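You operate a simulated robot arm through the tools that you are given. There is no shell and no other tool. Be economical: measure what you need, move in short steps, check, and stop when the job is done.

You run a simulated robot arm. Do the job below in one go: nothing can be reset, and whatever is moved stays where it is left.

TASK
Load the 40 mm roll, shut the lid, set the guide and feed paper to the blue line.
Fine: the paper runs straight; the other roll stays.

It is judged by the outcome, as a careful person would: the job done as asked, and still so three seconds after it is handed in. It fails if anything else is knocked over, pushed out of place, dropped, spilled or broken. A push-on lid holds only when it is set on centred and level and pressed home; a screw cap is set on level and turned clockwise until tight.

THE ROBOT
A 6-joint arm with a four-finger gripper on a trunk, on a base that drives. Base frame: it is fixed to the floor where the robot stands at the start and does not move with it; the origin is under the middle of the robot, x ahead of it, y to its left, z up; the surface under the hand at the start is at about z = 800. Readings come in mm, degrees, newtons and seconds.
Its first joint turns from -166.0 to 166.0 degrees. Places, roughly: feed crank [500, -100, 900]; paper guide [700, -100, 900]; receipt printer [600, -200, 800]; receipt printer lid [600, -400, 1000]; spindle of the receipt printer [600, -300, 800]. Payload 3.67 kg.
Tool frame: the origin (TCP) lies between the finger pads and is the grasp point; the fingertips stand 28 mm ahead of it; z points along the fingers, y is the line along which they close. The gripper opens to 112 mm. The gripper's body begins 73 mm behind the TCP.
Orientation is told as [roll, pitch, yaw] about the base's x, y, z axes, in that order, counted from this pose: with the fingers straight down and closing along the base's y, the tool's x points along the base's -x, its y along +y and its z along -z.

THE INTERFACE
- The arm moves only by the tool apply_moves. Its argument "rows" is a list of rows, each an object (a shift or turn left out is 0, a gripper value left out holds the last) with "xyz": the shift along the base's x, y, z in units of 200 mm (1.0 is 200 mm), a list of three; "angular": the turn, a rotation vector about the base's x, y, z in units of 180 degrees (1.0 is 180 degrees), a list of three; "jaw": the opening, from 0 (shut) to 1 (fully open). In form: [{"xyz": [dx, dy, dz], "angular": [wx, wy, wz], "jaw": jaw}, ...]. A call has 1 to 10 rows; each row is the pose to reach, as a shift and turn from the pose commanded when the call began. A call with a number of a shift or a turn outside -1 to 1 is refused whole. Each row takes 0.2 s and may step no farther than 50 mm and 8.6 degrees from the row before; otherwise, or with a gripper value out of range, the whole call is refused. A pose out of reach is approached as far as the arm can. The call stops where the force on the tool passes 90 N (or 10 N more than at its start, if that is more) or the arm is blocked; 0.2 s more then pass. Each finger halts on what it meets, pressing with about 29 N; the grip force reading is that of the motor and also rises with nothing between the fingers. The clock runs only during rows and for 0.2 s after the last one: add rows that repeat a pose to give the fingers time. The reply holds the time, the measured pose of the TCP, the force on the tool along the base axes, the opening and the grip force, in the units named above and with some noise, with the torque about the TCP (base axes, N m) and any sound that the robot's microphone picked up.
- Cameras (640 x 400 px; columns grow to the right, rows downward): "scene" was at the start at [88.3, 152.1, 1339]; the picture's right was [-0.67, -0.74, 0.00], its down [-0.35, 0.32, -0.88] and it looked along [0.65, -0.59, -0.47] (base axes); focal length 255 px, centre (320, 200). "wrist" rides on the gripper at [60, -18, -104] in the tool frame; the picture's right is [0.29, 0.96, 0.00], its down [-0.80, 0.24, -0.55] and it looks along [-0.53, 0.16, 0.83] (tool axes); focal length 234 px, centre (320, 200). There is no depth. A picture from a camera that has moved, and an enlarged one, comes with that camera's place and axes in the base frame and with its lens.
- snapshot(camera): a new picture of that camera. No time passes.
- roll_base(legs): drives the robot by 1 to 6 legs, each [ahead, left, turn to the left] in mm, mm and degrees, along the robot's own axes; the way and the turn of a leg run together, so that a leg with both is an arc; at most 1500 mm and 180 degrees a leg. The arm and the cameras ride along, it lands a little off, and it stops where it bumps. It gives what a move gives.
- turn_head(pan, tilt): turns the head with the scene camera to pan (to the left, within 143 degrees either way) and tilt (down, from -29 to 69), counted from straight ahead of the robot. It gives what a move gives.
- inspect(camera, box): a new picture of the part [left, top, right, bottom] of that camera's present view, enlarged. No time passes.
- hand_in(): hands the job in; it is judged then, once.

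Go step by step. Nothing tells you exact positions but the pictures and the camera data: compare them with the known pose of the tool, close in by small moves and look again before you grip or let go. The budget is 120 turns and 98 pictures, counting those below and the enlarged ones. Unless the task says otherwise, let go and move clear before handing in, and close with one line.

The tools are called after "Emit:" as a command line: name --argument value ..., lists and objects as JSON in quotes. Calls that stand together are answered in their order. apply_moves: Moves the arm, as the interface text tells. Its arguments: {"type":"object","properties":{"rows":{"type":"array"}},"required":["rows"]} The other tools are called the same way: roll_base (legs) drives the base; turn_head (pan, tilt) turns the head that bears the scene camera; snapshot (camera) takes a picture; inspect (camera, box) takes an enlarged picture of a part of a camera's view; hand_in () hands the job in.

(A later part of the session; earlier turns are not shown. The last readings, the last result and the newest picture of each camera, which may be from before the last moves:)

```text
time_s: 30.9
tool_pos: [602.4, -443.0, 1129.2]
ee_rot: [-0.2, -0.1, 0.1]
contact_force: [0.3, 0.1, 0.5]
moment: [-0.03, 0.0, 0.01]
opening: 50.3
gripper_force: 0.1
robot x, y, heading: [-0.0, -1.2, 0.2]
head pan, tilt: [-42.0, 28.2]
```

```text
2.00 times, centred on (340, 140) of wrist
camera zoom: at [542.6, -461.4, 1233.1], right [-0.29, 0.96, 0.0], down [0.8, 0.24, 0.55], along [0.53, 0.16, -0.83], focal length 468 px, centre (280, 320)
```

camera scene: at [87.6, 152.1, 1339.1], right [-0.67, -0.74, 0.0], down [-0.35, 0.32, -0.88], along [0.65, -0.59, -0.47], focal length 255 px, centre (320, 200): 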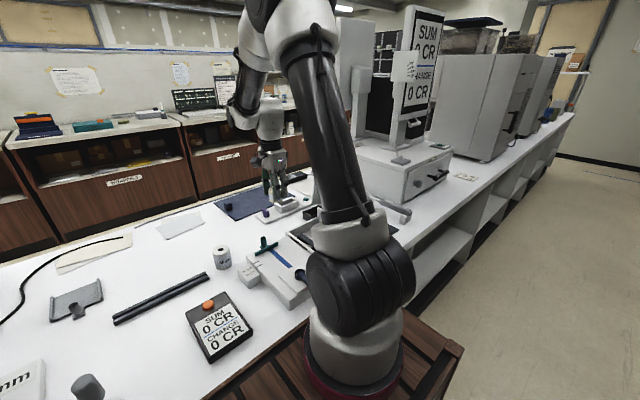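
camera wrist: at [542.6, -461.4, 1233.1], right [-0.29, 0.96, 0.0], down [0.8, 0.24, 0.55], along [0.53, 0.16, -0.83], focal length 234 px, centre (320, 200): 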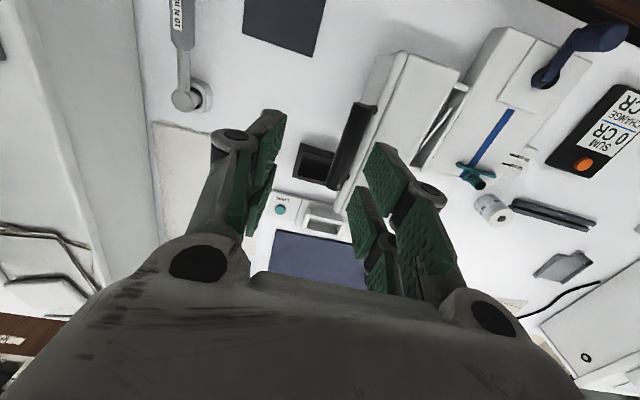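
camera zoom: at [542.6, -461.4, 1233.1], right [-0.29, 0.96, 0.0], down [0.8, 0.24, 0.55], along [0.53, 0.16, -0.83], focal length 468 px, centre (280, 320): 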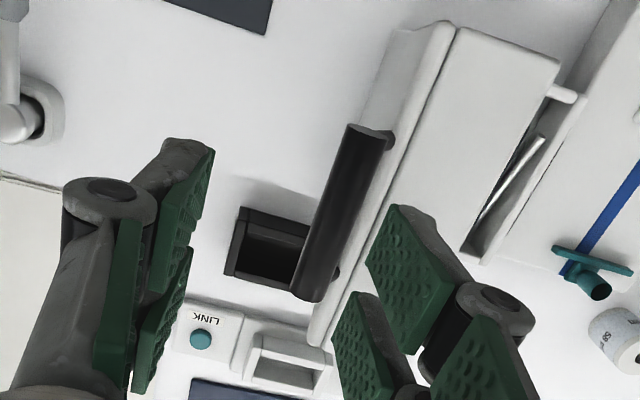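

Triangulating: the handle bar is at about y=-419, z≈1052, x 565–643, sticking up off the lid's free edge. I'll straddle it with open fingers from above.

Emit:
apply_moves --rows '[{"xyz": [0.005, 0.12, 0], "jaw": 0.36}, {"xyz": [0.005, 0.12, -0.1], "jaw": 0.36}, {"xyz": [0.005, 0.12, -0.2], "jaw": 0.36}, {"xyz": [0.005, 0.12, -0.2], "jaw": 0.36}]'

Emit:
inspect --camera "wrist" --box '[220, 60, 440, 260]'

Emit:
inspect --camera "scene" --box '[300, 100, 460, 240]'

```text
time_s: 31.9
tool_pos: [604.2, -416.4, 1088.2]
ee_rot: [-0.1, 0.0, -0.1]
contact_force: [-1.1, 0.5, -1.0]
moment: [-0.01, 0.02, 0.0]
opening: 40.2
gripper_force: 0.1
robot x, y, heading: [0.3, 0.2, -0.0]
head pan, tilt: [-42.0, 28.2]
```

```text
2.00 times, centred on (330, 160) of wrist
camera zoom: at [543.7, -435.4, 1192.1], right [-0.29, 0.96, 0.0], down [0.8, 0.24, 0.55], along [0.53, 0.16, -0.83], focal length 468 px, centre (300, 280)
```

zoom: 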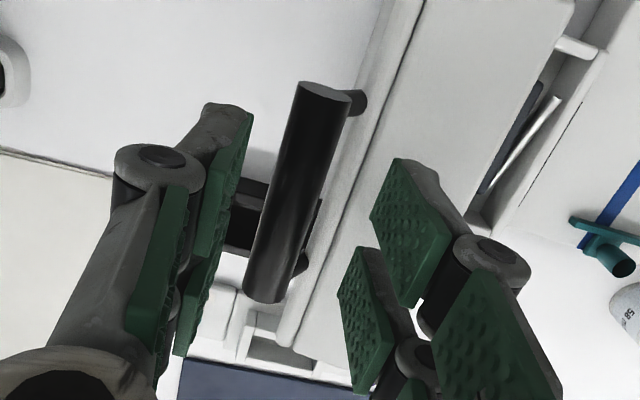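

```text
2.86 times, centred on (380, 170) of scene
camera zoom: at [88.2, 152.1, 1339.1], right [-0.67, -0.74, 0.0], down [-0.35, 0.32, -0.88], along [0.65, -0.59, -0.47], focal length 728 px, centre (149, 286)
```

zoom: 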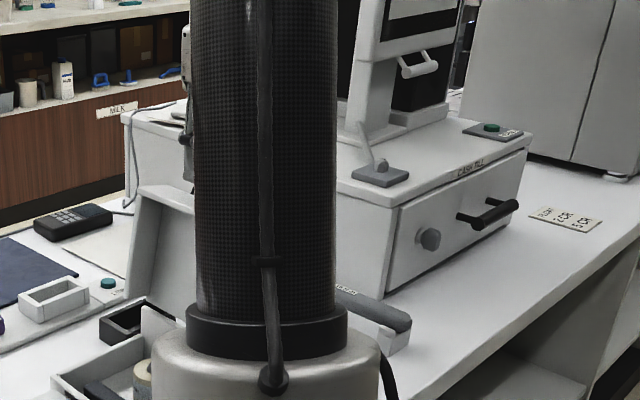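

The bar is centred between the fingers; lowering ~16 mm and closing loosely around it.

Emit:
apply_moves --rows '[{"xyz": [0, -0.013, -0.04], "jaw": 0.36}, {"xyz": [0, -0.013, -0.08], "jaw": 0.36}, {"xyz": [0, -0.013, -0.08], "jaw": 0.25}, {"xyz": [0, -0.013, -0.08], "jaw": 0.19}, {"xyz": [0, -0.013, -0.08], "jaw": 0.19}]'

Emit:
inspect --camera "wrist" --box '[220, 60, 440, 260]'

```text
time_s: 33.1
tool_pos: [603.9, -419.3, 1071.8]
ee_rot: [-0.1, 0.0, -0.1]
contact_force: [-0.7, -0.9, -0.1]
moment: [-0.05, 0.03, -0.01]
opening: 21.2
gripper_force: 0.1
robot x, y, heading: [1.4, 0.5, 0.1]
head pan, tilt: [-42.0, 28.2]
```

```text
2.00 times, centred on (330, 160) of wrist
camera zoom: at [543.4, -438.3, 1176.7], right [-0.29, 0.96, 0.0], down [0.8, 0.24, 0.55], along [0.53, 0.16, -0.83], focal length 468 px, centre (300, 280)
```

zoom: 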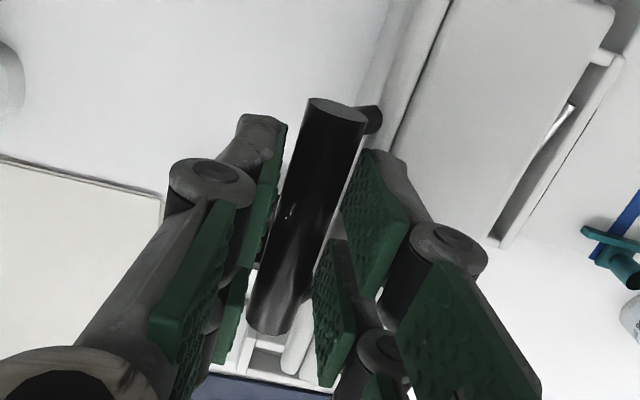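

The bar sits nicely between the fingers. Start swinging the lid, tilting along with it.

Emit:
apply_moves --rows '[{"xyz": [0, 0.05, 0.012], "angular": [-0.0167, 0, 0]}, {"xyz": [0, 0.099, 0.02], "angular": [-0.0333, 0, 0]}, {"xyz": [0, 0.15, 0.026], "angular": [-0.05, 0, 0]}, {"xyz": [0, 0.2, 0.03], "angular": [-0.0667, 0, 0]}, {"xyz": [0, 0.25, 0.031], "angular": [-0.0833, 0, 0]}, {"xyz": [0, 0.302, 0.03], "angular": [-0.1, 0, 0]}]'

Emit:
snapshot --camera "wrist"

Emit:
snapshot --camera "scene"

```text
time_s: 34.5
tool_pos: [604.8, -359.4, 1078.7]
ee_rot: [-18.1, 0.0, -0.1]
contact_force: [-0.4, 0.2, 0.0]
moment: [0.03, -0.04, 0.0]
opening: 21.3
gripper_force: 0.1
robot x, y, heading: [3.9, -2.4, -0.0]
head pan, tilt: [-42.0, 28.2]
```

```text
56 pictures are left
camera wrist: at [544.2, -345.4, 1183.5], right [-0.29, 0.91, -0.3], down [0.8, 0.4, 0.45], along [0.53, -0.11, -0.84], focal length 234 px, centre (320, 200)
```

wrist: 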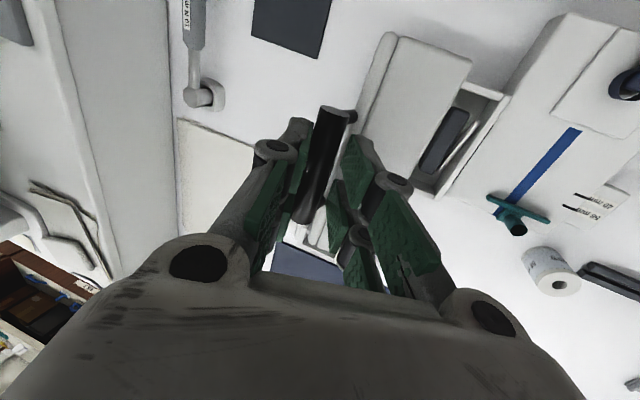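

```text
55 pictures are left
camera scene: at [88.3, 152.0, 1339.1], right [-0.67, -0.74, 0.0], down [-0.35, 0.32, -0.88], along [0.65, -0.59, -0.47], focal length 255 px, centre (320, 200)
```

scene: 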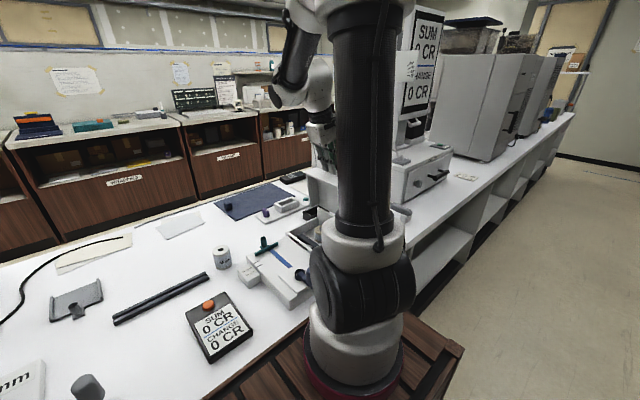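

The lid follows with no force. Continue the arc to ~36°.

Emit:
apply_moves --rows '[{"xyz": [0, 0.05, -0.005], "angular": [-0.0167, 0, 0]}, {"xyz": [0, 0.1, -0.011], "angular": [-0.0333, 0, 0]}, {"xyz": [0, 0.15, -0.021], "angular": [-0.05, 0, 0]}, {"xyz": [0, 0.2, -0.033], "angular": [-0.0667, 0, 0]}, {"xyz": [0, 0.249, -0.048], "angular": [-0.0833, 0, 0]}, {"xyz": [0, 0.297, -0.065], "angular": [-0.1, 0, 0]}]'

Emit:
inspect --camera "wrist" --box '[220, 60, 520, 260]'

```text
time_s: 35.9
tool_pos: [604.3, -299.5, 1066.1]
ee_rot: [-36.1, 0.0, 0.0]
contact_force: [-0.6, 0.5, 0.5]
moment: [0.01, 0.0, -0.02]
opening: 21.4
gripper_force: 0.0
robot x, y, heading: [2.5, -1.5, -0.2]
head pan, tilt: [-42.0, 28.2]
```

```text
2.00 times, centred on (370, 160) of wrist
camera zoom: at [544.7, -253.3, 1159.9], right [-0.29, 0.77, -0.56], down [0.8, 0.52, 0.31], along [0.53, -0.36, -0.77], focal length 468 px, centre (220, 280)
```

zoom: 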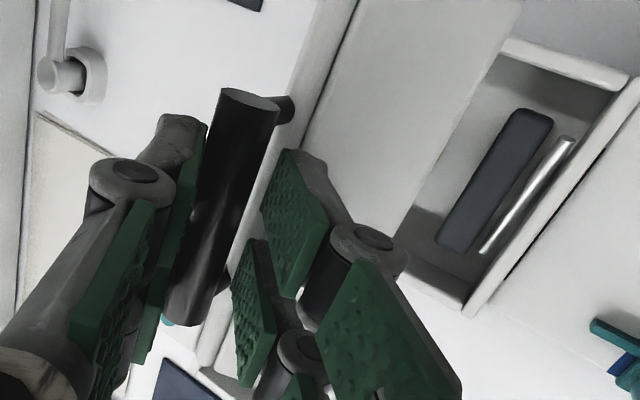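

The lid follows against the rear finger. Continue to ~72°, keeping the tilt at 36°.

Emit:
apply_moves --rows '[{"xyz": [0, 0.0845, -0.0355]}, {"xyz": [0, 0.165, -0.0795]}, {"xyz": [0, 0.24, -0.1315]}, {"xyz": [0, 0.3095, -0.1915]}]'

Emit:
inspect --camera "wrist" --box '[220, 60, 520, 260]'

Emit:
inspect --camera "scene" --box '[220, 130, 400, 290]'

```text
time_s: 36.9
tool_pos: [605.3, -238.2, 1026.6]
ee_rot: [-36.1, -0.1, 0.1]
contact_force: [-0.3, -1.2, 0.7]
moment: [0.0, 0.02, -0.01]
opening: 21.2
gripper_force: 0.0
robot x, y, heading: [-3.1, -1.6, -0.1]
head pan, tilt: [-42.0, 28.2]
```

```text
2.00 times, centred on (370, 160) of wrist
camera zoom: at [544.5, -191.7, 1121.8], right [-0.29, 0.77, -0.56], down [0.8, 0.52, 0.31], along [0.53, -0.36, -0.77], focal length 468 px, centre (220, 280)
```

zoom: 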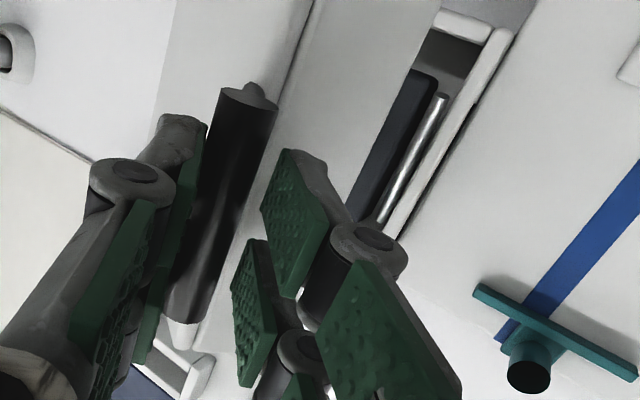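

```text
2.50 times, centred on (310, 210) of scene
camera zoom: at [88.1, 152.0, 1339.1], right [-0.67, -0.74, 0.0], down [-0.35, 0.32, -0.88], along [0.65, -0.59, -0.47], focal length 636 px, centre (345, 175)
```

zoom: 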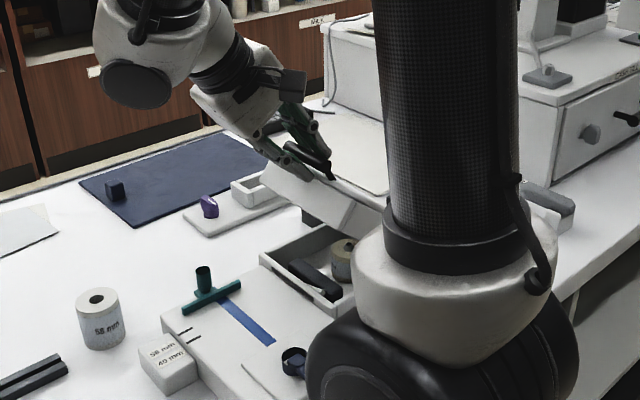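

Working well. Continue to ~84° and look.

Emit:
apply_moves --rows '[{"xyz": [0, 0.063, -0.0665]}, {"xyz": [0, 0.1185, -0.1395]}, {"xyz": [0, 0.166, -0.2175]}, {"xyz": [0, 0.205, -0.3005]}]'

Emit:
inspect --camera "wrist" --box '[220, 60, 520, 260]'

Emit:
inspect --camera "scene" --box '[220, 130, 400, 290]'

```text
time_s: 37.9
tool_pos: [607.6, -196.5, 969.4]
ee_rot: [-36.1, 0.1, -0.1]
contact_force: [-0.5, 0.1, 1.0]
moment: [-0.02, -0.04, 0.0]
opening: 21.1
gripper_force: 0.1
out of reach, approached as far as the arm can: row 4
robot x, y, heading: [-0.9, -2.1, -0.1]
head pan, tilt: [-42.0, 28.2]
```

```text
2.00 times, centred on (370, 160) of wrist
camera zoom: at [547.9, -151.0, 1063.8], right [-0.29, 0.78, -0.56], down [0.8, 0.52, 0.31], along [0.53, -0.36, -0.77], focal length 468 px, centre (220, 280)
```

zoom: 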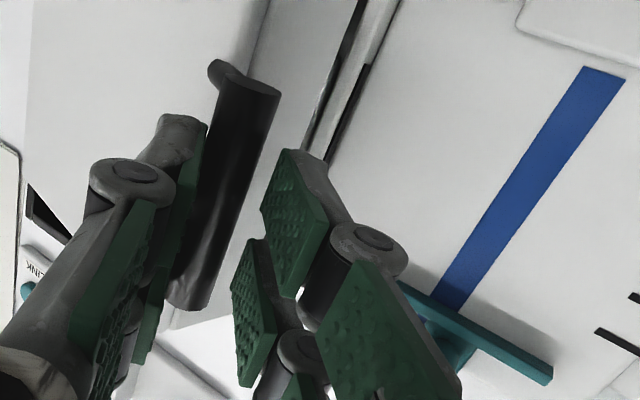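

```text
2.50 times, centred on (310, 210) of scene
camera zoom: at [88.1, 152.1, 1339.1], right [-0.67, -0.74, 0.0], down [-0.35, 0.32, -0.88], along [0.65, -0.59, -0.47], focal length 636 px, centre (345, 175)
```

zoom: 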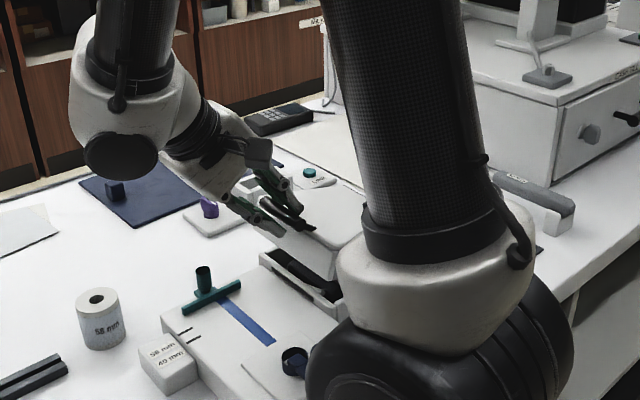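

The lid is nearly down, but the arm reaches its limit with this tilt. I'll open a bit, retract along the tool axis, and then press the lid down from above with a vertical tool.

Emit:
apply_moves --rows '[{"xyz": [0.02, 0, 0], "jaw": 0.35}, {"xyz": [0.04, 0.03, 0.05], "jaw": 0.38}, {"xyz": [0.06, 0.08, 0.12], "jaw": 0.38}, {"xyz": [0.08, 0.13, 0.2], "jaw": 0.38}, {"xyz": [0.1, 0.15, 0.4], "angular": [0.04, 0, 0], "jaw": 0.38}]'

Emit:
inspect --camera "scene" --box '[220, 130, 400, 290]'

```text
time_s: 39.1
tool_pos: [630.3, -166.3, 1048.9]
ee_rot: [-28.9, 0.0, 0.0]
contact_force: [1.0, 0.0, -0.1]
moment: [-0.01, 0.03, -0.04]
opening: 42.8
gripper_force: 0.1
robot x, y, heading: [3.2, 0.8, 0.1]
head pan, tilt: [-42.0, 28.2]
```

```text
2.50 times, centred on (310, 210) of scene
camera zoom: at [88.4, 152.2, 1339.0], right [-0.67, -0.74, 0.0], down [-0.35, 0.32, -0.88], along [0.65, -0.59, -0.47], focal length 636 px, centre (345, 175)
```

zoom: 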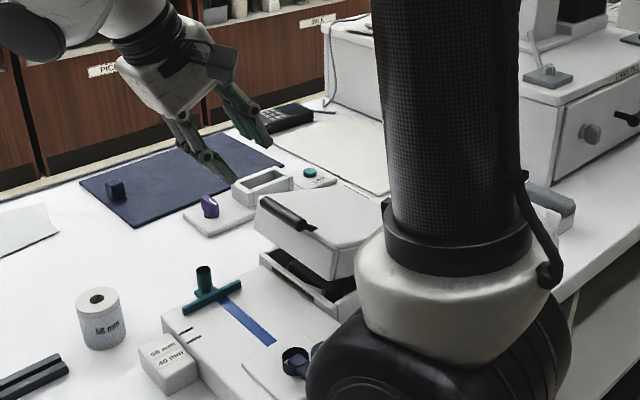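

The lid stays put by friction. Now press it down with closed fingers, vertical, just behind the handle.

Emit:
apply_moves --rows '[{"xyz": [-0.04, -0.05, 0.1], "angular": [0.04, 0, 0], "jaw": 0.1}, {"xyz": [-0.08, -0.15, 0.1], "angular": [0.08, 0, 0], "jaw": 0}, {"xyz": [-0.12, -0.25, 0.1], "angular": [0.12, 0, 0], "jaw": 0}, {"xyz": [-0.135, -0.38, 0.05], "angular": [0.161, 0, 0], "jaw": 0}, {"xyz": [-0.135, -0.38, 0.0], "angular": [0.161, 0, 0], "jaw": 0}, {"xyz": [-0.135, -0.38, 0.0], "angular": [0.161, 0, 0], "jaw": 0}]'

Emit:
snapshot --camera "wrist"

Emit:
inspect --camera "scene" --box '[220, 130, 400, 290]'

```text
time_s: 40.5
tool_pos: [602.5, -242.7, 1048.4]
ee_rot: [0.1, 0.1, -0.1]
contact_force: [0.3, 0.0, 0.0]
moment: [0.01, 0.04, -0.04]
opening: 0.0
gripper_force: 29.0
robot x, y, heading: [1.3, -3.7, 0.1]
head pan, tilt: [-42.0, 28.2]
```

```text
48 pictures are left
camera wrist: at [540.9, -261.0, 1152.1], right [-0.29, 0.96, 0.0], down [0.8, 0.24, 0.56], along [0.53, 0.16, -0.83], focal length 234 px, centre (320, 200)
```

wrist: 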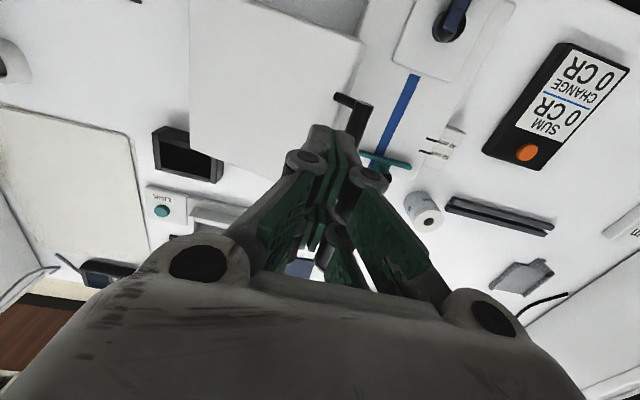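

```text
2.50 times, centred on (310, 210) of scene
camera zoom: at [88.2, 152.1, 1339.0], right [-0.67, -0.74, 0.0], down [-0.35, 0.32, -0.88], along [0.65, -0.59, -0.47], focal length 636 px, centre (345, 175)
```

zoom: 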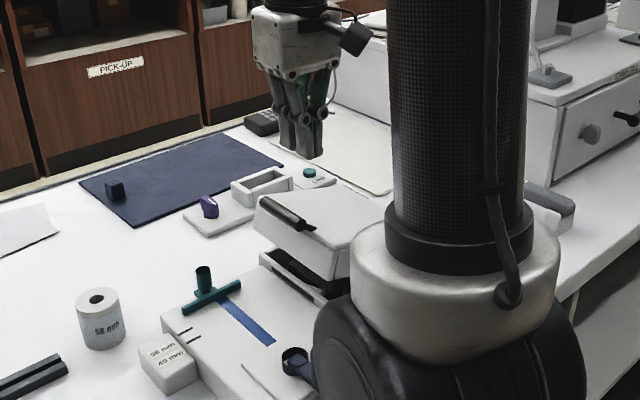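

Fingers are above the lid just behind the handle. Descend to press.

Emit:
apply_moves --rows '[{"xyz": [0, 0, -0.15]}, {"xyz": [0, 0, -0.3]}, {"xyz": [0, 0, -0.4]}, {"xyz": [0, 0, -0.47]}, {"xyz": [0, 0, -0.54]}, {"xyz": [0, 0, -0.6]}, {"xyz": [0, 0, -0.63]}]'

Emit:
inspect --camera "scene" --box '[220, 130, 400, 290]'

```text
time_s: 42.1
tool_pos: [601.1, -242.0, 923.8]
ee_rot: [0.0, -0.1, 0.0]
contact_force: [-3.3, 1.5, 22.7]
moment: [-0.03, 0.34, -0.07]
opening: 6.0
gripper_force: 36.1
robot x, y, heading: [0.7, 1.1, 0.1]
head pan, tilt: [-42.0, 28.2]
```

```text
2.50 times, centred on (310, 210) of scene
camera zoom: at [87.4, 152.4, 1339.1], right [-0.67, -0.74, 0.0], down [-0.35, 0.32, -0.88], along [0.65, -0.59, -0.47], focal length 636 px, centre (345, 175)
```

zoom: 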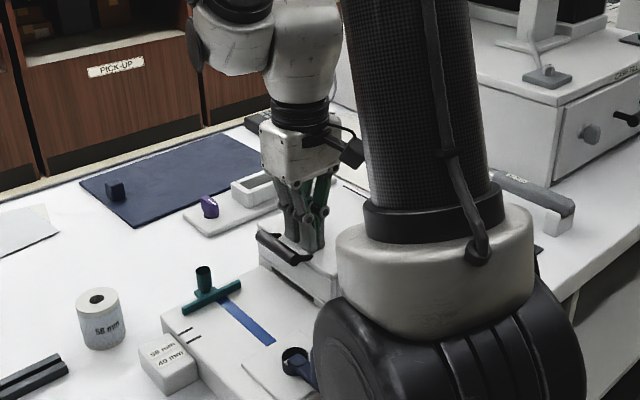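

Nearly closed, with ~23 N. Press further until it is home.

Emit:
apply_moves --rows '[{"xyz": [0, 0, -0.02]}, {"xyz": [0, 0, -0.04]}, {"xyz": [0, 0, -0.06]}, {"xyz": [0, 0, -0.06]}]'

Emit:
inspect --camera "scene" --box '[270, 190, 370, 270]'

```text
time_s: 42.6
tool_pos: [600.6, -243.0, 922.3]
ee_rot: [0.0, -0.5, 0.0]
contact_force: [-16.7, 9.7, 61.5]
moment: [0.17, 1.52, -0.18]
opening: 5.8
gripper_force: 35.7
robot x, y, heading: [0.9, 0.6, 0.0]
head pan, tilt: [-42.0, 28.2]
stopped in row 2: the force on the tool passed its limit at 101 N (the readings are from after the stop); the commanded pose is now the measured one
```

```text
5.00 times, centred on (320, 230) of scene
camera zoom: at [85.7, 153.4, 1339.1], right [-0.67, -0.74, 0.0], down [-0.35, 0.32, -0.88], along [0.66, -0.59, -0.47], focal length 1273 px, centre (320, 50)
```

zoom: 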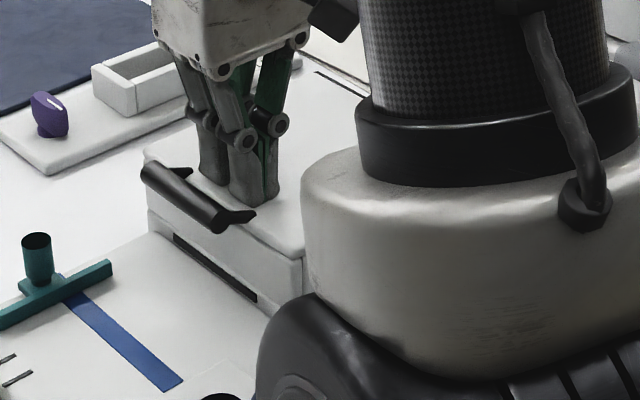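

The lid looks flush and pressed home. Lift clear and check it, and view the guide and crank.

Emit:
apply_moves --rows '[{"xyz": [0, 0, 0.05]}, {"xyz": [0, 0, 0.25]}, {"xyz": [0, 0, 0.5]}, {"xyz": [0, 0.2, 0.7]}, {"xyz": [0, 0.4, 0.85]}, {"xyz": [0, 0.5, 1.0]}]'

Emit:
inspect --camera "scene" --box '[220, 150, 400, 290]'

Emit:
snapshot --camera "wrist"

```text
refused: row 4 steps farther than a row can; nothing moved
```

```text
2.86 times, centred on (310, 220) of scene
camera zoom: at [85.7, 153.4, 1339.1], right [-0.67, -0.74, 0.0], down [-0.35, 0.32, -0.88], along [0.66, -0.59, -0.47], focal length 728 px, centre (349, 143)
```

zoom: 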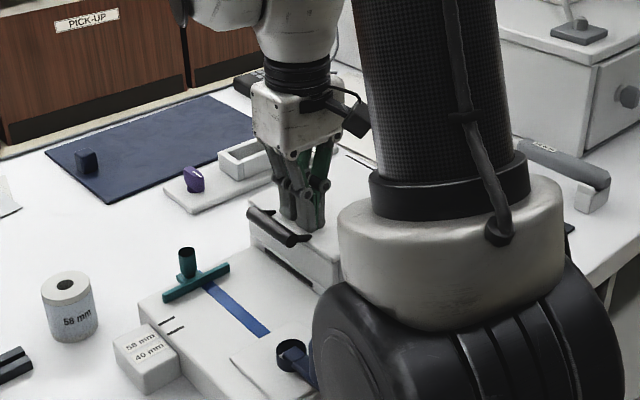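

```text
43 pictures are left
camera wrist: at [540.0, -260.8, 1026.6], right [-0.29, 0.96, 0.0], down [0.79, 0.24, 0.56], along [0.54, 0.16, -0.83], focal length 234 px, centre (320, 200)
```

wrist: 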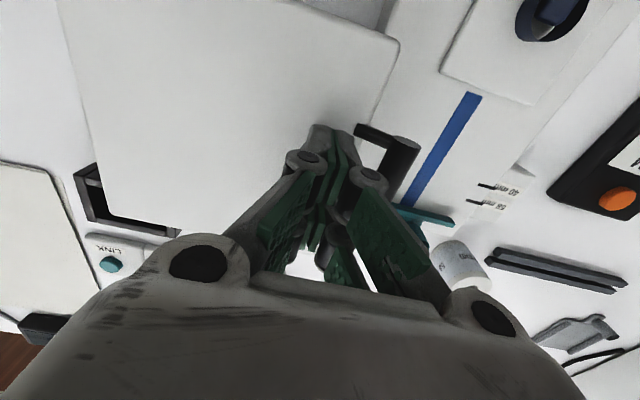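

Emit:
apply_moves --rows '[{"xyz": [0, 0, 0.05]}, {"xyz": [0, 0, 0.25]}, {"xyz": [0, 0.0, 0.45]}, {"xyz": [0, 0.15, 0.6]}, {"xyz": [0, 0.3, 0.75]}, {"xyz": [0, 0.45, 0.9]}, {"xyz": [0, 0.6, 1.0]}]'

Emit:
snapshot --camera "wrist"

Emit:
inspect --camera "scene" --box '[230, 180, 350, 310]'

```text
time_s: 44.2
tool_pos: [603.0, -123.1, 1119.2]
ee_rot: [0.1, -0.4, 0.0]
contact_force: [0.0, -1.0, 0.1]
moment: [0.0, -0.03, 0.02]
opening: 0.2
gripper_force: 35.3
robot x, y, heading: [-0.9, -0.9, 0.2]
head pan, tilt: [-42.0, 28.2]
```

```text
42 pictures are left
camera wrist: at [542.9, -141.9, 1222.6], right [-0.29, 0.96, 0.0], down [0.79, 0.24, 0.56], along [0.54, 0.16, -0.83], focal length 234 px, centre (320, 200)
```

wrist: 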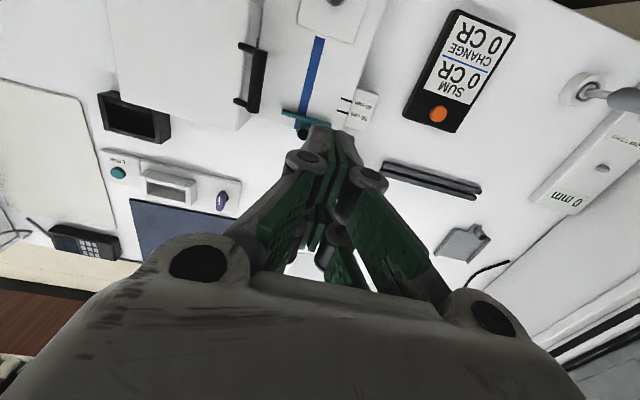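

```text
3.08 times, centred on (290, 245) of scene
camera zoom: at [88.2, 152.0, 1339.1], right [-0.67, -0.74, 0.0], down [-0.35, 0.32, -0.88], along [0.65, -0.59, -0.47], focal length 783 px, centre (412, 62)
```

zoom: 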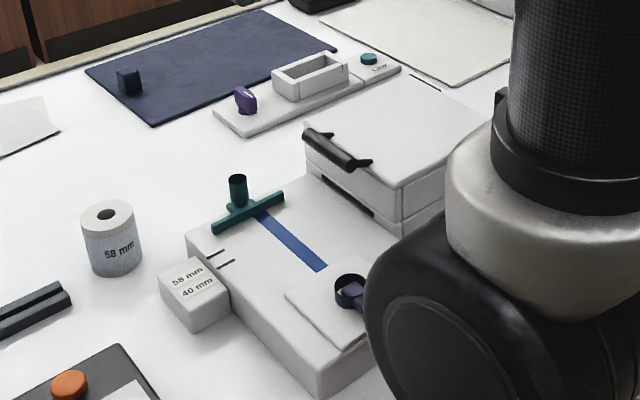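

Lid is shut. Now measure the guide and its marks in a close-up.

Emit:
inspect --camera "wrist" --box '[240, 0, 400, 140]'

```text
2.86 times, centred on (320, 70) of wrist
camera zoom: at [542.9, -141.9, 1222.6], right [-0.29, 0.96, 0.0], down [0.79, 0.24, 0.56], along [0.54, 0.16, -0.83], focal length 669 px, centre (320, 571)
```

zoom: 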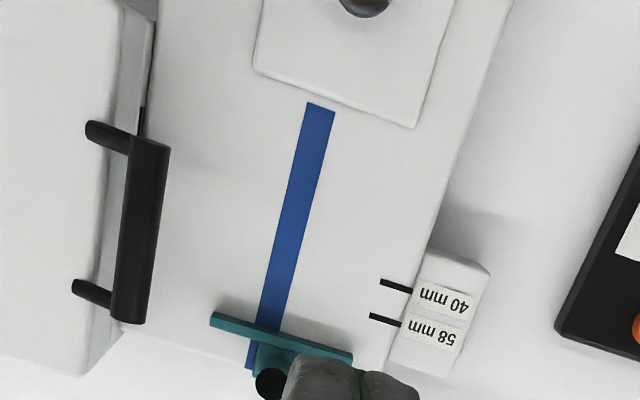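

Marks: 40 mm at x≈600, 58 mm at x≈618; the guide bar is at x≈640, knob near (650,-136). Moving above the knob with open fingers.

Emit:
apply_moves --rows '[{"xyz": [0.1, -0.03, -0.15], "jaw": 0.2}, {"xyz": [0.2, -0.065, -0.35], "jaw": 0.4}, {"xyz": [0.235, -0.065, -0.55], "jaw": 0.4}, {"xyz": [0.235, -0.065, -0.72], "jaw": 0.4}, {"xyz": [0.235, -0.065, -0.72], "jaw": 0.4}]'

Emit:
inspect --camera "wrist" --box '[200, 20, 460, 240]'

```text
time_s: 45.5
tool_pos: [650.3, -134.7, 975.9]
ee_rot: [0.0, -0.3, 0.1]
contact_force: [0.7, 0.3, -0.2]
moment: [0.01, -0.01, -0.04]
opening: 44.9
gripper_force: 0.0
robot x, y, heading: [-3.4, -1.7, 0.1]
head pan, tilt: [-42.0, 28.2]
```

```text
1.82 times, centred on (330, 130) of wrist
camera zoom: at [589.3, -153.2, 1079.7], right [-0.29, 0.96, 0.0], down [0.79, 0.24, 0.56], along [0.54, 0.16, -0.83], focal length 426 px, centre (302, 327)
```

zoom: 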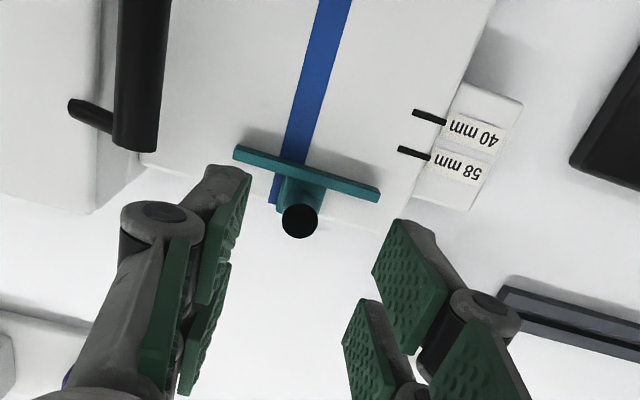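

Knob at (649,-136), top z≈909. Lower and grip it.

Emit:
apply_moves --rows '[{"xyz": [-0.005, -0.008, -0.15], "jaw": 0.4}, {"xyz": [-0.005, -0.008, -0.31], "jaw": 0.4}, {"xyz": [-0.005, -0.008, -0.31], "jaw": 0.2}, {"xyz": [-0.005, -0.008, -0.31], "jaw": 0.08}, {"xyz": [-0.005, -0.008, -0.31], "jaw": 0.08}]'

Emit:
inspect --camera "wrist" --box '[200, 20, 460, 240]'

```text
time_s: 46.6
tool_pos: [648.5, -136.4, 912.4]
ee_rot: [0.0, -0.4, 0.0]
contact_force: [0.1, -0.2, -0.6]
moment: [-0.01, 0.02, -0.02]
opening: 8.6
gripper_force: 0.0
robot x, y, heading: [-1.1, 1.5, -0.3]
head pan, tilt: [-42.0, 28.2]
```

```text
1.82 times, centred on (330, 130) of wrist
camera zoom: at [588.2, -154.6, 1017.0], right [-0.29, 0.96, 0.0], down [0.79, 0.24, 0.56], along [0.54, 0.16, -0.83], focal length 426 px, centre (302, 327)
```

zoom: 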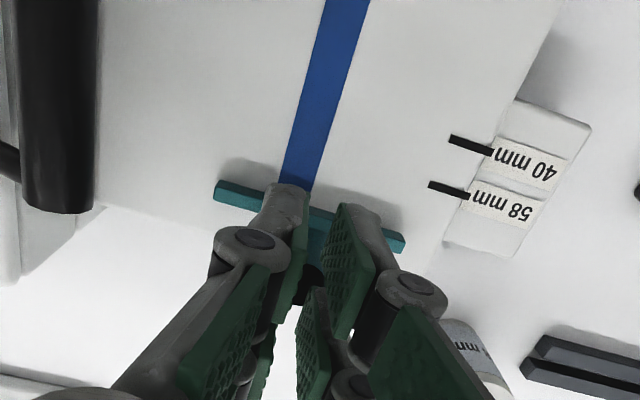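

The jaws closed without touching the knob; checking from the scene camera.

Emit:
inspect --camera "scene" --box '[235, 195, 335, 285]'

```text
4.44 times, centred on (285, 240) of scene
camera zoom: at [88.1, 152.2, 1339.0], right [-0.67, -0.74, 0.0], down [-0.35, 0.32, -0.88], along [0.65, -0.59, -0.47], focal length 1132 px, centre (476, 22)
```

zoom: 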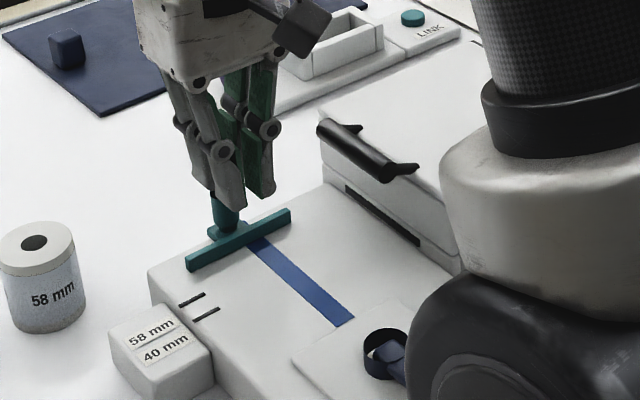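

The knob is lower and farther: about (658,-135), top z≈880. Reopen, shift, and lower.

Emit:
apply_moves --rows '[{"xyz": [0, 0, 0.03], "jaw": 0.25}, {"xyz": [0.0475, 0.005, 0.03], "jaw": 0.36}, {"xyz": [0.0475, 0.005, -0.03], "jaw": 0.36}, {"xyz": [0.0475, 0.005, -0.09], "jaw": 0.36}, {"xyz": [0.0475, 0.005, -0.09], "jaw": 0.2}, {"xyz": [0.0475, 0.005, -0.09], "jaw": 0.08}, {"xyz": [0.0475, 0.005, -0.09], "jaw": 0.08}]'

Emit:
inspect --camera "wrist" --box '[200, 20, 460, 240]'

```text
time_s: 48.2
tool_pos: [659.7, -135.6, 896.4]
ee_rot: [0.0, -0.4, 0.0]
contact_force: [0.5, 19.7, -1.8]
moment: [0.48, 0.03, 0.09]
opening: 19.7
gripper_force: 10.2
robot x, y, heading: [4.6, -1.3, -0.3]
head pan, tilt: [-42.0, 28.2]
```

```text
1.82 times, centred on (330, 130) of wrist
camera zoom: at [598.4, -154.5, 1000.6], right [-0.29, 0.96, 0.0], down [0.79, 0.24, 0.56], along [0.54, 0.16, -0.83], focal length 426 px, centre (302, 327)
```

zoom: 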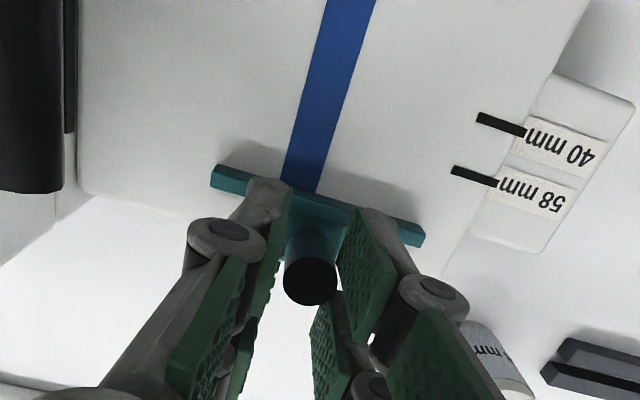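

The +y finger touches first; shift 3 mm in +y to centre and finish the grip.

Emit:
apply_moves --rows '[{"xyz": [0, 0.008, 0], "jaw": 0.12}, {"xyz": [0, 0.015, 0], "jaw": 0.1}, {"xyz": [0, 0.015, 0], "jaw": 0.08}, {"xyz": [0, 0.015, 0], "jaw": 0.08}]'

```text
time_s: 49.2
tool_pos: [658.5, -134.2, 896.1]
ee_rot: [0.0, -0.4, 0.0]
contact_force: [0.4, 12.1, 2.2]
moment: [0.29, -0.04, 0.04]
opening: 15.5
gripper_force: 5.9
robot x, y, heading: [0.5, 1.2, -0.2]
head pan, tilt: [-42.0, 28.2]
```

Emit:
apply_moves --rows '[{"xyz": [0, 0.01, 0], "jaw": 0.06}, {"xyz": [0, 0.01, 0], "jaw": 0.06}, {"xyz": [0, 0.01, 0], "jaw": 0.06}]'

Emit:
inspect --camera "wrist" --box '[200, 20, 460, 240]'

```text
time_s: 50.0
tool_pos: [659.0, -133.3, 897.1]
ee_rot: [0.0, -0.4, 0.0]
contact_force: [1.9, -7.5, -6.1]
moment: [-0.28, -0.07, 0.0]
opening: 13.1
gripper_force: 45.1
robot x, y, heading: [0.4, -2.2, 0.2]
head pan, tilt: [-42.0, 28.2]
```

```text
1.82 times, centred on (330, 130) of wrist
camera zoom: at [597.6, -151.4, 1000.2], right [-0.29, 0.96, 0.0], down [0.79, 0.24, 0.56], along [0.54, 0.16, -0.83], focal length 426 px, centre (302, 327)
```

zoom: 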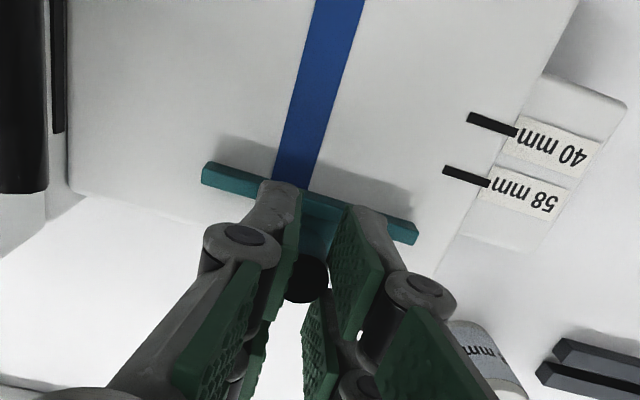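

Gripped (13 mm). The bar is at x≈642 and the 40 mark at x≈602; slide the guide 38 mm toward -x.

Emit:
apply_moves --rows '[{"xyz": [-0.05, 0, 0]}, {"xyz": [-0.1, 0, 0]}, {"xyz": [-0.15, 0, 0]}, {"xyz": [-0.19, 0, 0]}, {"xyz": [-0.19, 0, 0]}]'

Emit:
inspect --camera "wrist" --box '[240, 40, 480, 220]'

Emit:
inspect --camera "scene" --box '[235, 205, 335, 285]'

```text
time_s: 51.2
tool_pos: [620.4, -132.6, 896.5]
ee_rot: [-0.1, -0.4, 0.0]
contact_force: [1.3, -16.1, -2.1]
moment: [-0.4, -0.07, -0.04]
opening: 12.9
gripper_force: 45.1
robot x, y, heading: [-1.1, -2.4, 0.0]
head pan, tilt: [-42.0, 28.2]
```

```text
2.22 times, centred on (360, 130) of wrist
camera zoom: at [559.7, -151.4, 1000.1], right [-0.29, 0.96, 0.0], down [0.79, 0.24, 0.56], along [0.54, 0.16, -0.83], focal length 520 px, centre (231, 356)
```

zoom: 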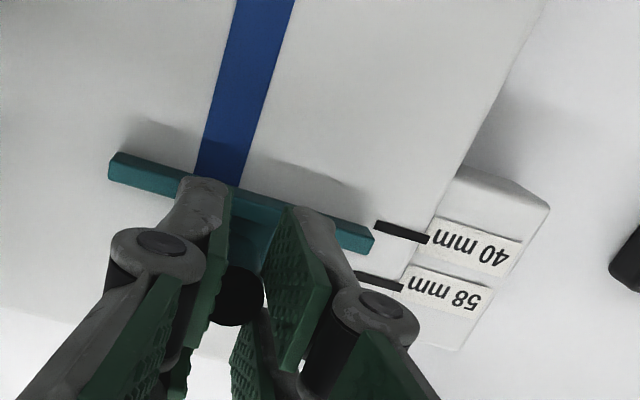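

```text
5.00 times, centred on (285, 245) of scene
camera zoom: at [88.2, 151.6, 1339.1], right [-0.67, -0.74, 0.0], down [-0.35, 0.32, -0.88], along [0.65, -0.59, -0.47], focal length 1273 px, centre (495, -25)
```

zoom: 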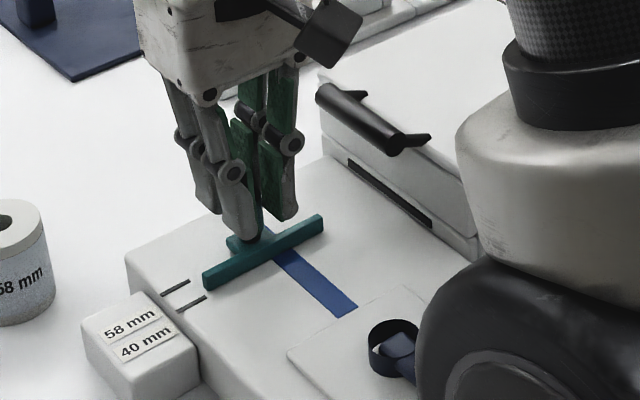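

The bar's paper-side face is about 2–3 mm short of the 40 mark and its centre ~6 mm; nudge 4 mm more so the bar lies on the mark.

Emit:
apply_moves --rows '[{"xyz": [-0.01, 0, 0]}, {"xyz": [-0.02, 0, 0]}, {"xyz": [-0.02, 0, 0]}]'

Emit:
inspect --camera "wrist" --box '[300, 80, 420, 180]'

Emit:
inspect --camera "scene" --box '[255, 235, 315, 285]'

```text
time_s: 52.0
tool_pos: [615.9, -132.9, 896.3]
ee_rot: [0.0, -0.4, 0.0]
contact_force: [1.9, -25.1, 9.9]
moment: [-0.6, -0.08, -0.04]
opening: 13.2
gripper_force: 44.8
robot x, y, heading: [1.8, -3.4, 0.2]
head pan, tilt: [-42.0, 28.2]
```

```text
4.00 times, centred on (360, 130) of wrist
camera zoom: at [555.6, -151.4, 1000.1], right [-0.29, 0.96, 0.0], down [0.79, 0.24, 0.56], along [0.54, 0.16, -0.83], focal length 937 px, centre (160, 480)
```

zoom: 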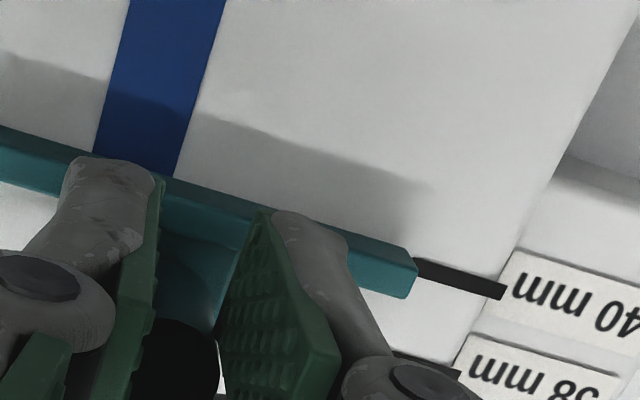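

```text
8.00 times, centred on (285, 260) of scene
camera zoom: at [87.9, 151.3, 1339.2], right [-0.67, -0.74, 0.0], down [-0.35, 0.32, -0.88], along [0.65, -0.59, -0.47], focal length 2037 px, centre (600, -280)
```

zoom: 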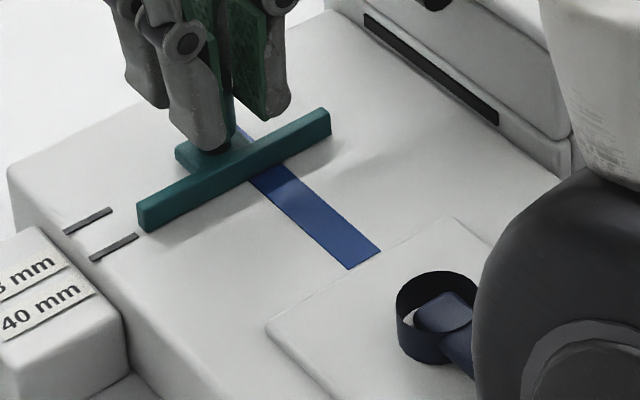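

The bar is on the 40 mm mark. Release the knob and rise, then look at the crank.

Emit:
apply_moves --rows '[{"jaw": 0.15}, {"jaw": 0.3}, {"xyz": [0, 0, 0.1], "jaw": 0.3}, {"xyz": [0, 0, 0.3], "jaw": 0.3}, {"xyz": [0, 0.1, 0.5], "jaw": 0.3}, {"xyz": [0, 0.25, 0.65], "jaw": 0.3}, {"xyz": [0, 0.4, 0.8], "jaw": 0.3}, {"xyz": [0, 0.5, 0.9], "jaw": 0.3}]'

Emit:
snapshot --camera "wrist"

Emit:
inspect --camera "scene" --box '[240, 200, 350, 310]'

```text
time_s: 53.9
tool_pos: [617.2, -33.4, 1076.7]
ee_rot: [-0.1, -0.2, 0.0]
contact_force: [0.3, -0.6, -0.6]
moment: [0.04, 0.02, -0.02]
opening: 33.7
gripper_force: 0.0
robot x, y, heading: [0.1, -2.8, -0.2]
head pan, tilt: [-42.0, 28.2]
```

```text
30 pictures are left
camera wrist: at [556.7, -51.3, 1180.5], right [-0.29, 0.96, 0.0], down [0.79, 0.24, 0.56], along [0.54, 0.16, -0.83], focal length 234 px, centre (320, 200)
```

wrist: 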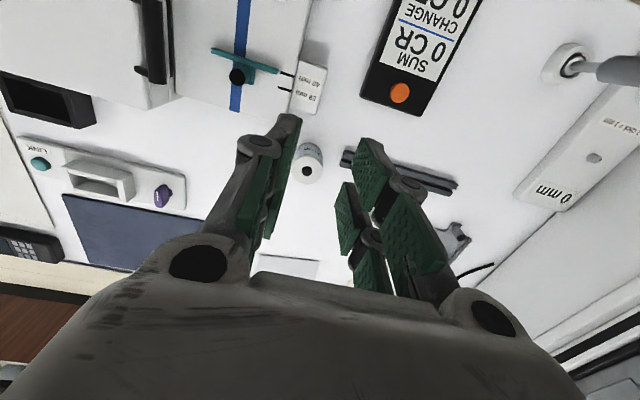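

```text
3.64 times, centred on (295, 255) of scene
camera zoom: at [88.2, 152.1, 1339.0], right [-0.67, -0.74, 0.0], down [-0.35, 0.32, -0.88], along [0.65, -0.59, -0.47], focal length 926 px, centre (411, 0)
```

zoom: 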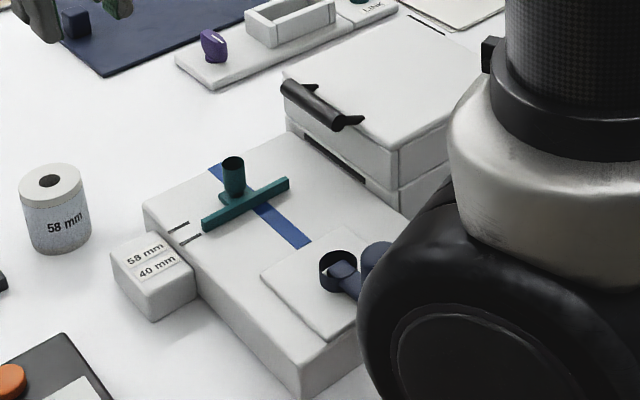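

Guide is set on the 40 mark. The crank (≈500,-100) is too near, so I'll drive back 160 mm.

Emit:
roll_base --legs '[[-160, 0, 0]]'

Emit:
snapshot --camera "wrist"

Emit:
snapshot --camera "scene"

```text
time_s: 55.3
tool_pos: [458.8, -32.7, 1074.9]
ee_rot: [0.1, -0.4, 0.0]
contact_force: [0.5, 0.0, -0.1]
moment: [0.03, 0.01, -0.01]
opening: 33.6
gripper_force: 0.0
robot x, y, heading: [-162.9, -0.7, -0.2]
head pan, tilt: [-42.0, 28.2]
```

```text
28 pictures are left
camera wrist: at [397.9, -51.5, 1180.3], right [-0.29, 0.96, 0.0], down [0.79, 0.24, 0.56], along [0.54, 0.16, -0.83], focal length 234 px, centre (320, 200)
```

wrist: 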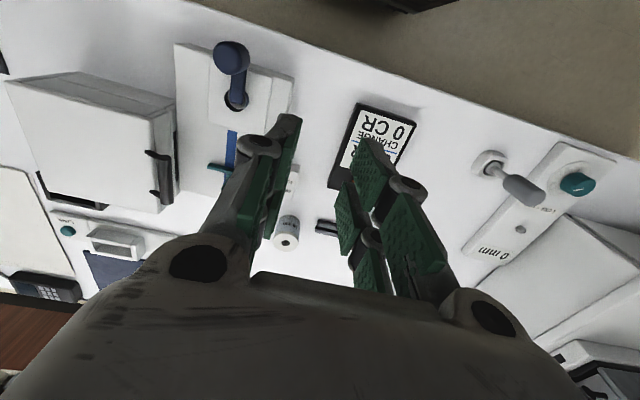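

```text
27 pictures are left
camera scene: at [-70.8, 152.2, 1339.0], right [-0.67, -0.74, 0.0], down [-0.35, 0.32, -0.88], along [0.65, -0.59, -0.47], focal length 255 px, centre (320, 200)
```

scene: 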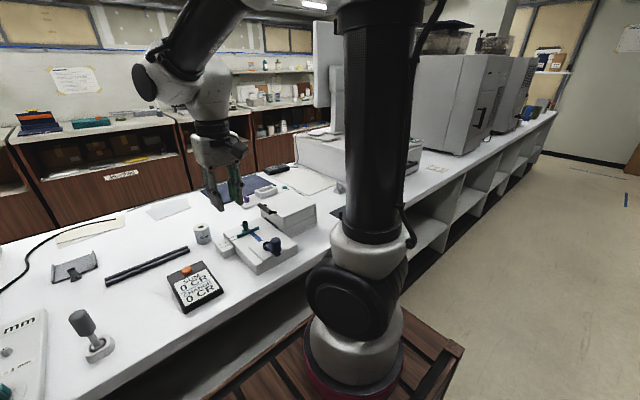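

Crank handle is on the -x side of its hub, about (430–450,-138). Moving above it for a closer look.

Emit:
apply_moves --rows '[{"xyz": [-0.03, -0.17, 0], "jaw": 0.36}, {"xyz": [-0.06, -0.35, 0], "jaw": 0.36}, {"xyz": [-0.09, -0.52, -0.1], "jaw": 0.36}, {"xyz": [-0.09, -0.52, -0.3], "jaw": 0.36}, {"xyz": [-0.09, -0.52, -0.3], "jaw": 0.36}]'

Emit:
snapshot --camera "wrist"

Emit:
inspect --camera "scene" --box '[180, 170, 320, 290]'

```text
time_s: 56.5
tool_pos: [440.7, -137.0, 1016.8]
ee_rot: [0.0, -0.3, -0.1]
contact_force: [0.8, 0.3, -0.3]
moment: [0.0, -0.01, -0.01]
opening: 40.2
gripper_force: 0.0
robot x, y, heading: [-158.4, 0.2, 0.1]
head pan, tilt: [-42.0, 28.2]
```

```text
26 pictures are left
camera wrist: at [379.2, -156.1, 1121.0], right [-0.29, 0.96, 0.0], down [0.79, 0.24, 0.56], along [0.54, 0.16, -0.83], focal length 234 px, centre (320, 200)
```

wrist: 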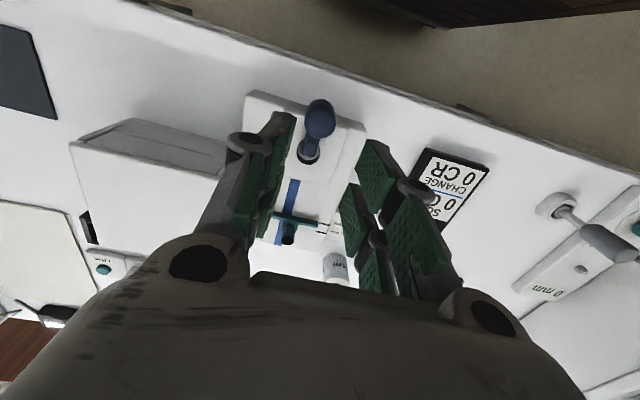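

```text
3.33 times, centred on (250, 230) of scene
camera zoom: at [-70.8, 152.2, 1339.0], right [-0.67, -0.74, 0.0], down [-0.35, 0.32, -0.88], along [0.65, -0.59, -0.47], focal length 849 px, centre (553, 100)
```

zoom: 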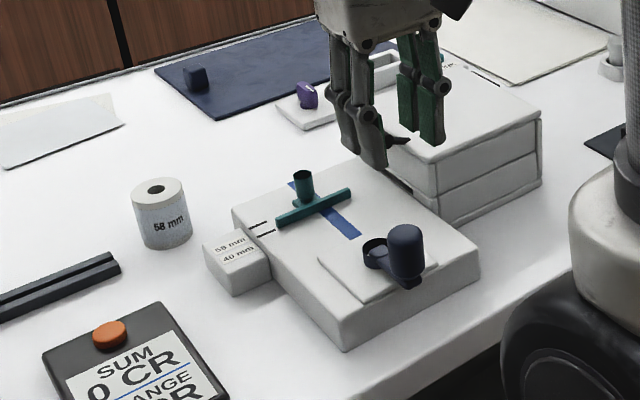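

Clear view: crank knob at (434,-140, top 903), hub at (494,-139.5), so a 60 mm radius. Lower around the knob and grip.

Emit:
apply_moves --rows '[{"xyz": [-0.033, -0.015, -0.15], "jaw": 0.45}, {"xyz": [-0.033, -0.015, -0.35], "jaw": 0.45}, {"xyz": [-0.033, -0.015, -0.5], "jaw": 0.45}, {"xyz": [-0.033, -0.015, -0.575], "jaw": 0.45}, {"xyz": [-0.033, -0.015, -0.575], "jaw": 0.25}, {"xyz": [-0.033, -0.015, -0.575], "jaw": 0.12}, {"xyz": [-0.033, -0.015, -0.575], "jaw": 0.12}]'

Emit:
inspect --camera "wrist" --box '[200, 20, 460, 240]'

```text
time_s: 58.1
tool_pos: [433.6, -140.3, 901.4]
ee_rot: [0.1, -0.3, -0.1]
contact_force: [-1.6, -0.3, -6.9]
moment: [0.03, -0.3, 0.02]
opening: 28.8
gripper_force: 45.0
robot x, y, heading: [-158.5, 0.9, 0.0]
head pan, tilt: [-42.0, 28.2]
```

```text
1.82 times, centred on (330, 130) of wrist
camera zoom: at [373.9, -158.7, 1005.0], right [-0.29, 0.96, 0.0], down [0.79, 0.24, 0.56], along [0.54, 0.16, -0.83], focal length 426 px, centre (302, 327)
```

zoom: 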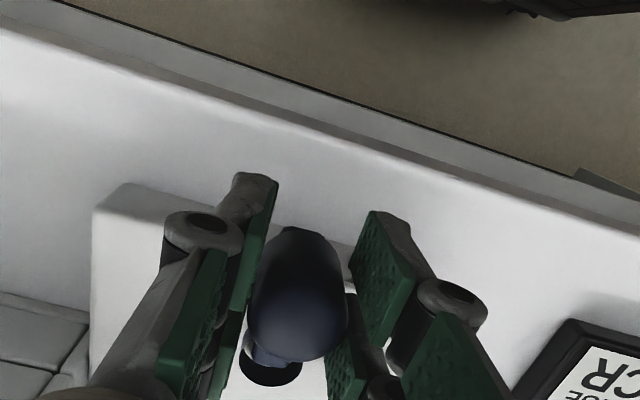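

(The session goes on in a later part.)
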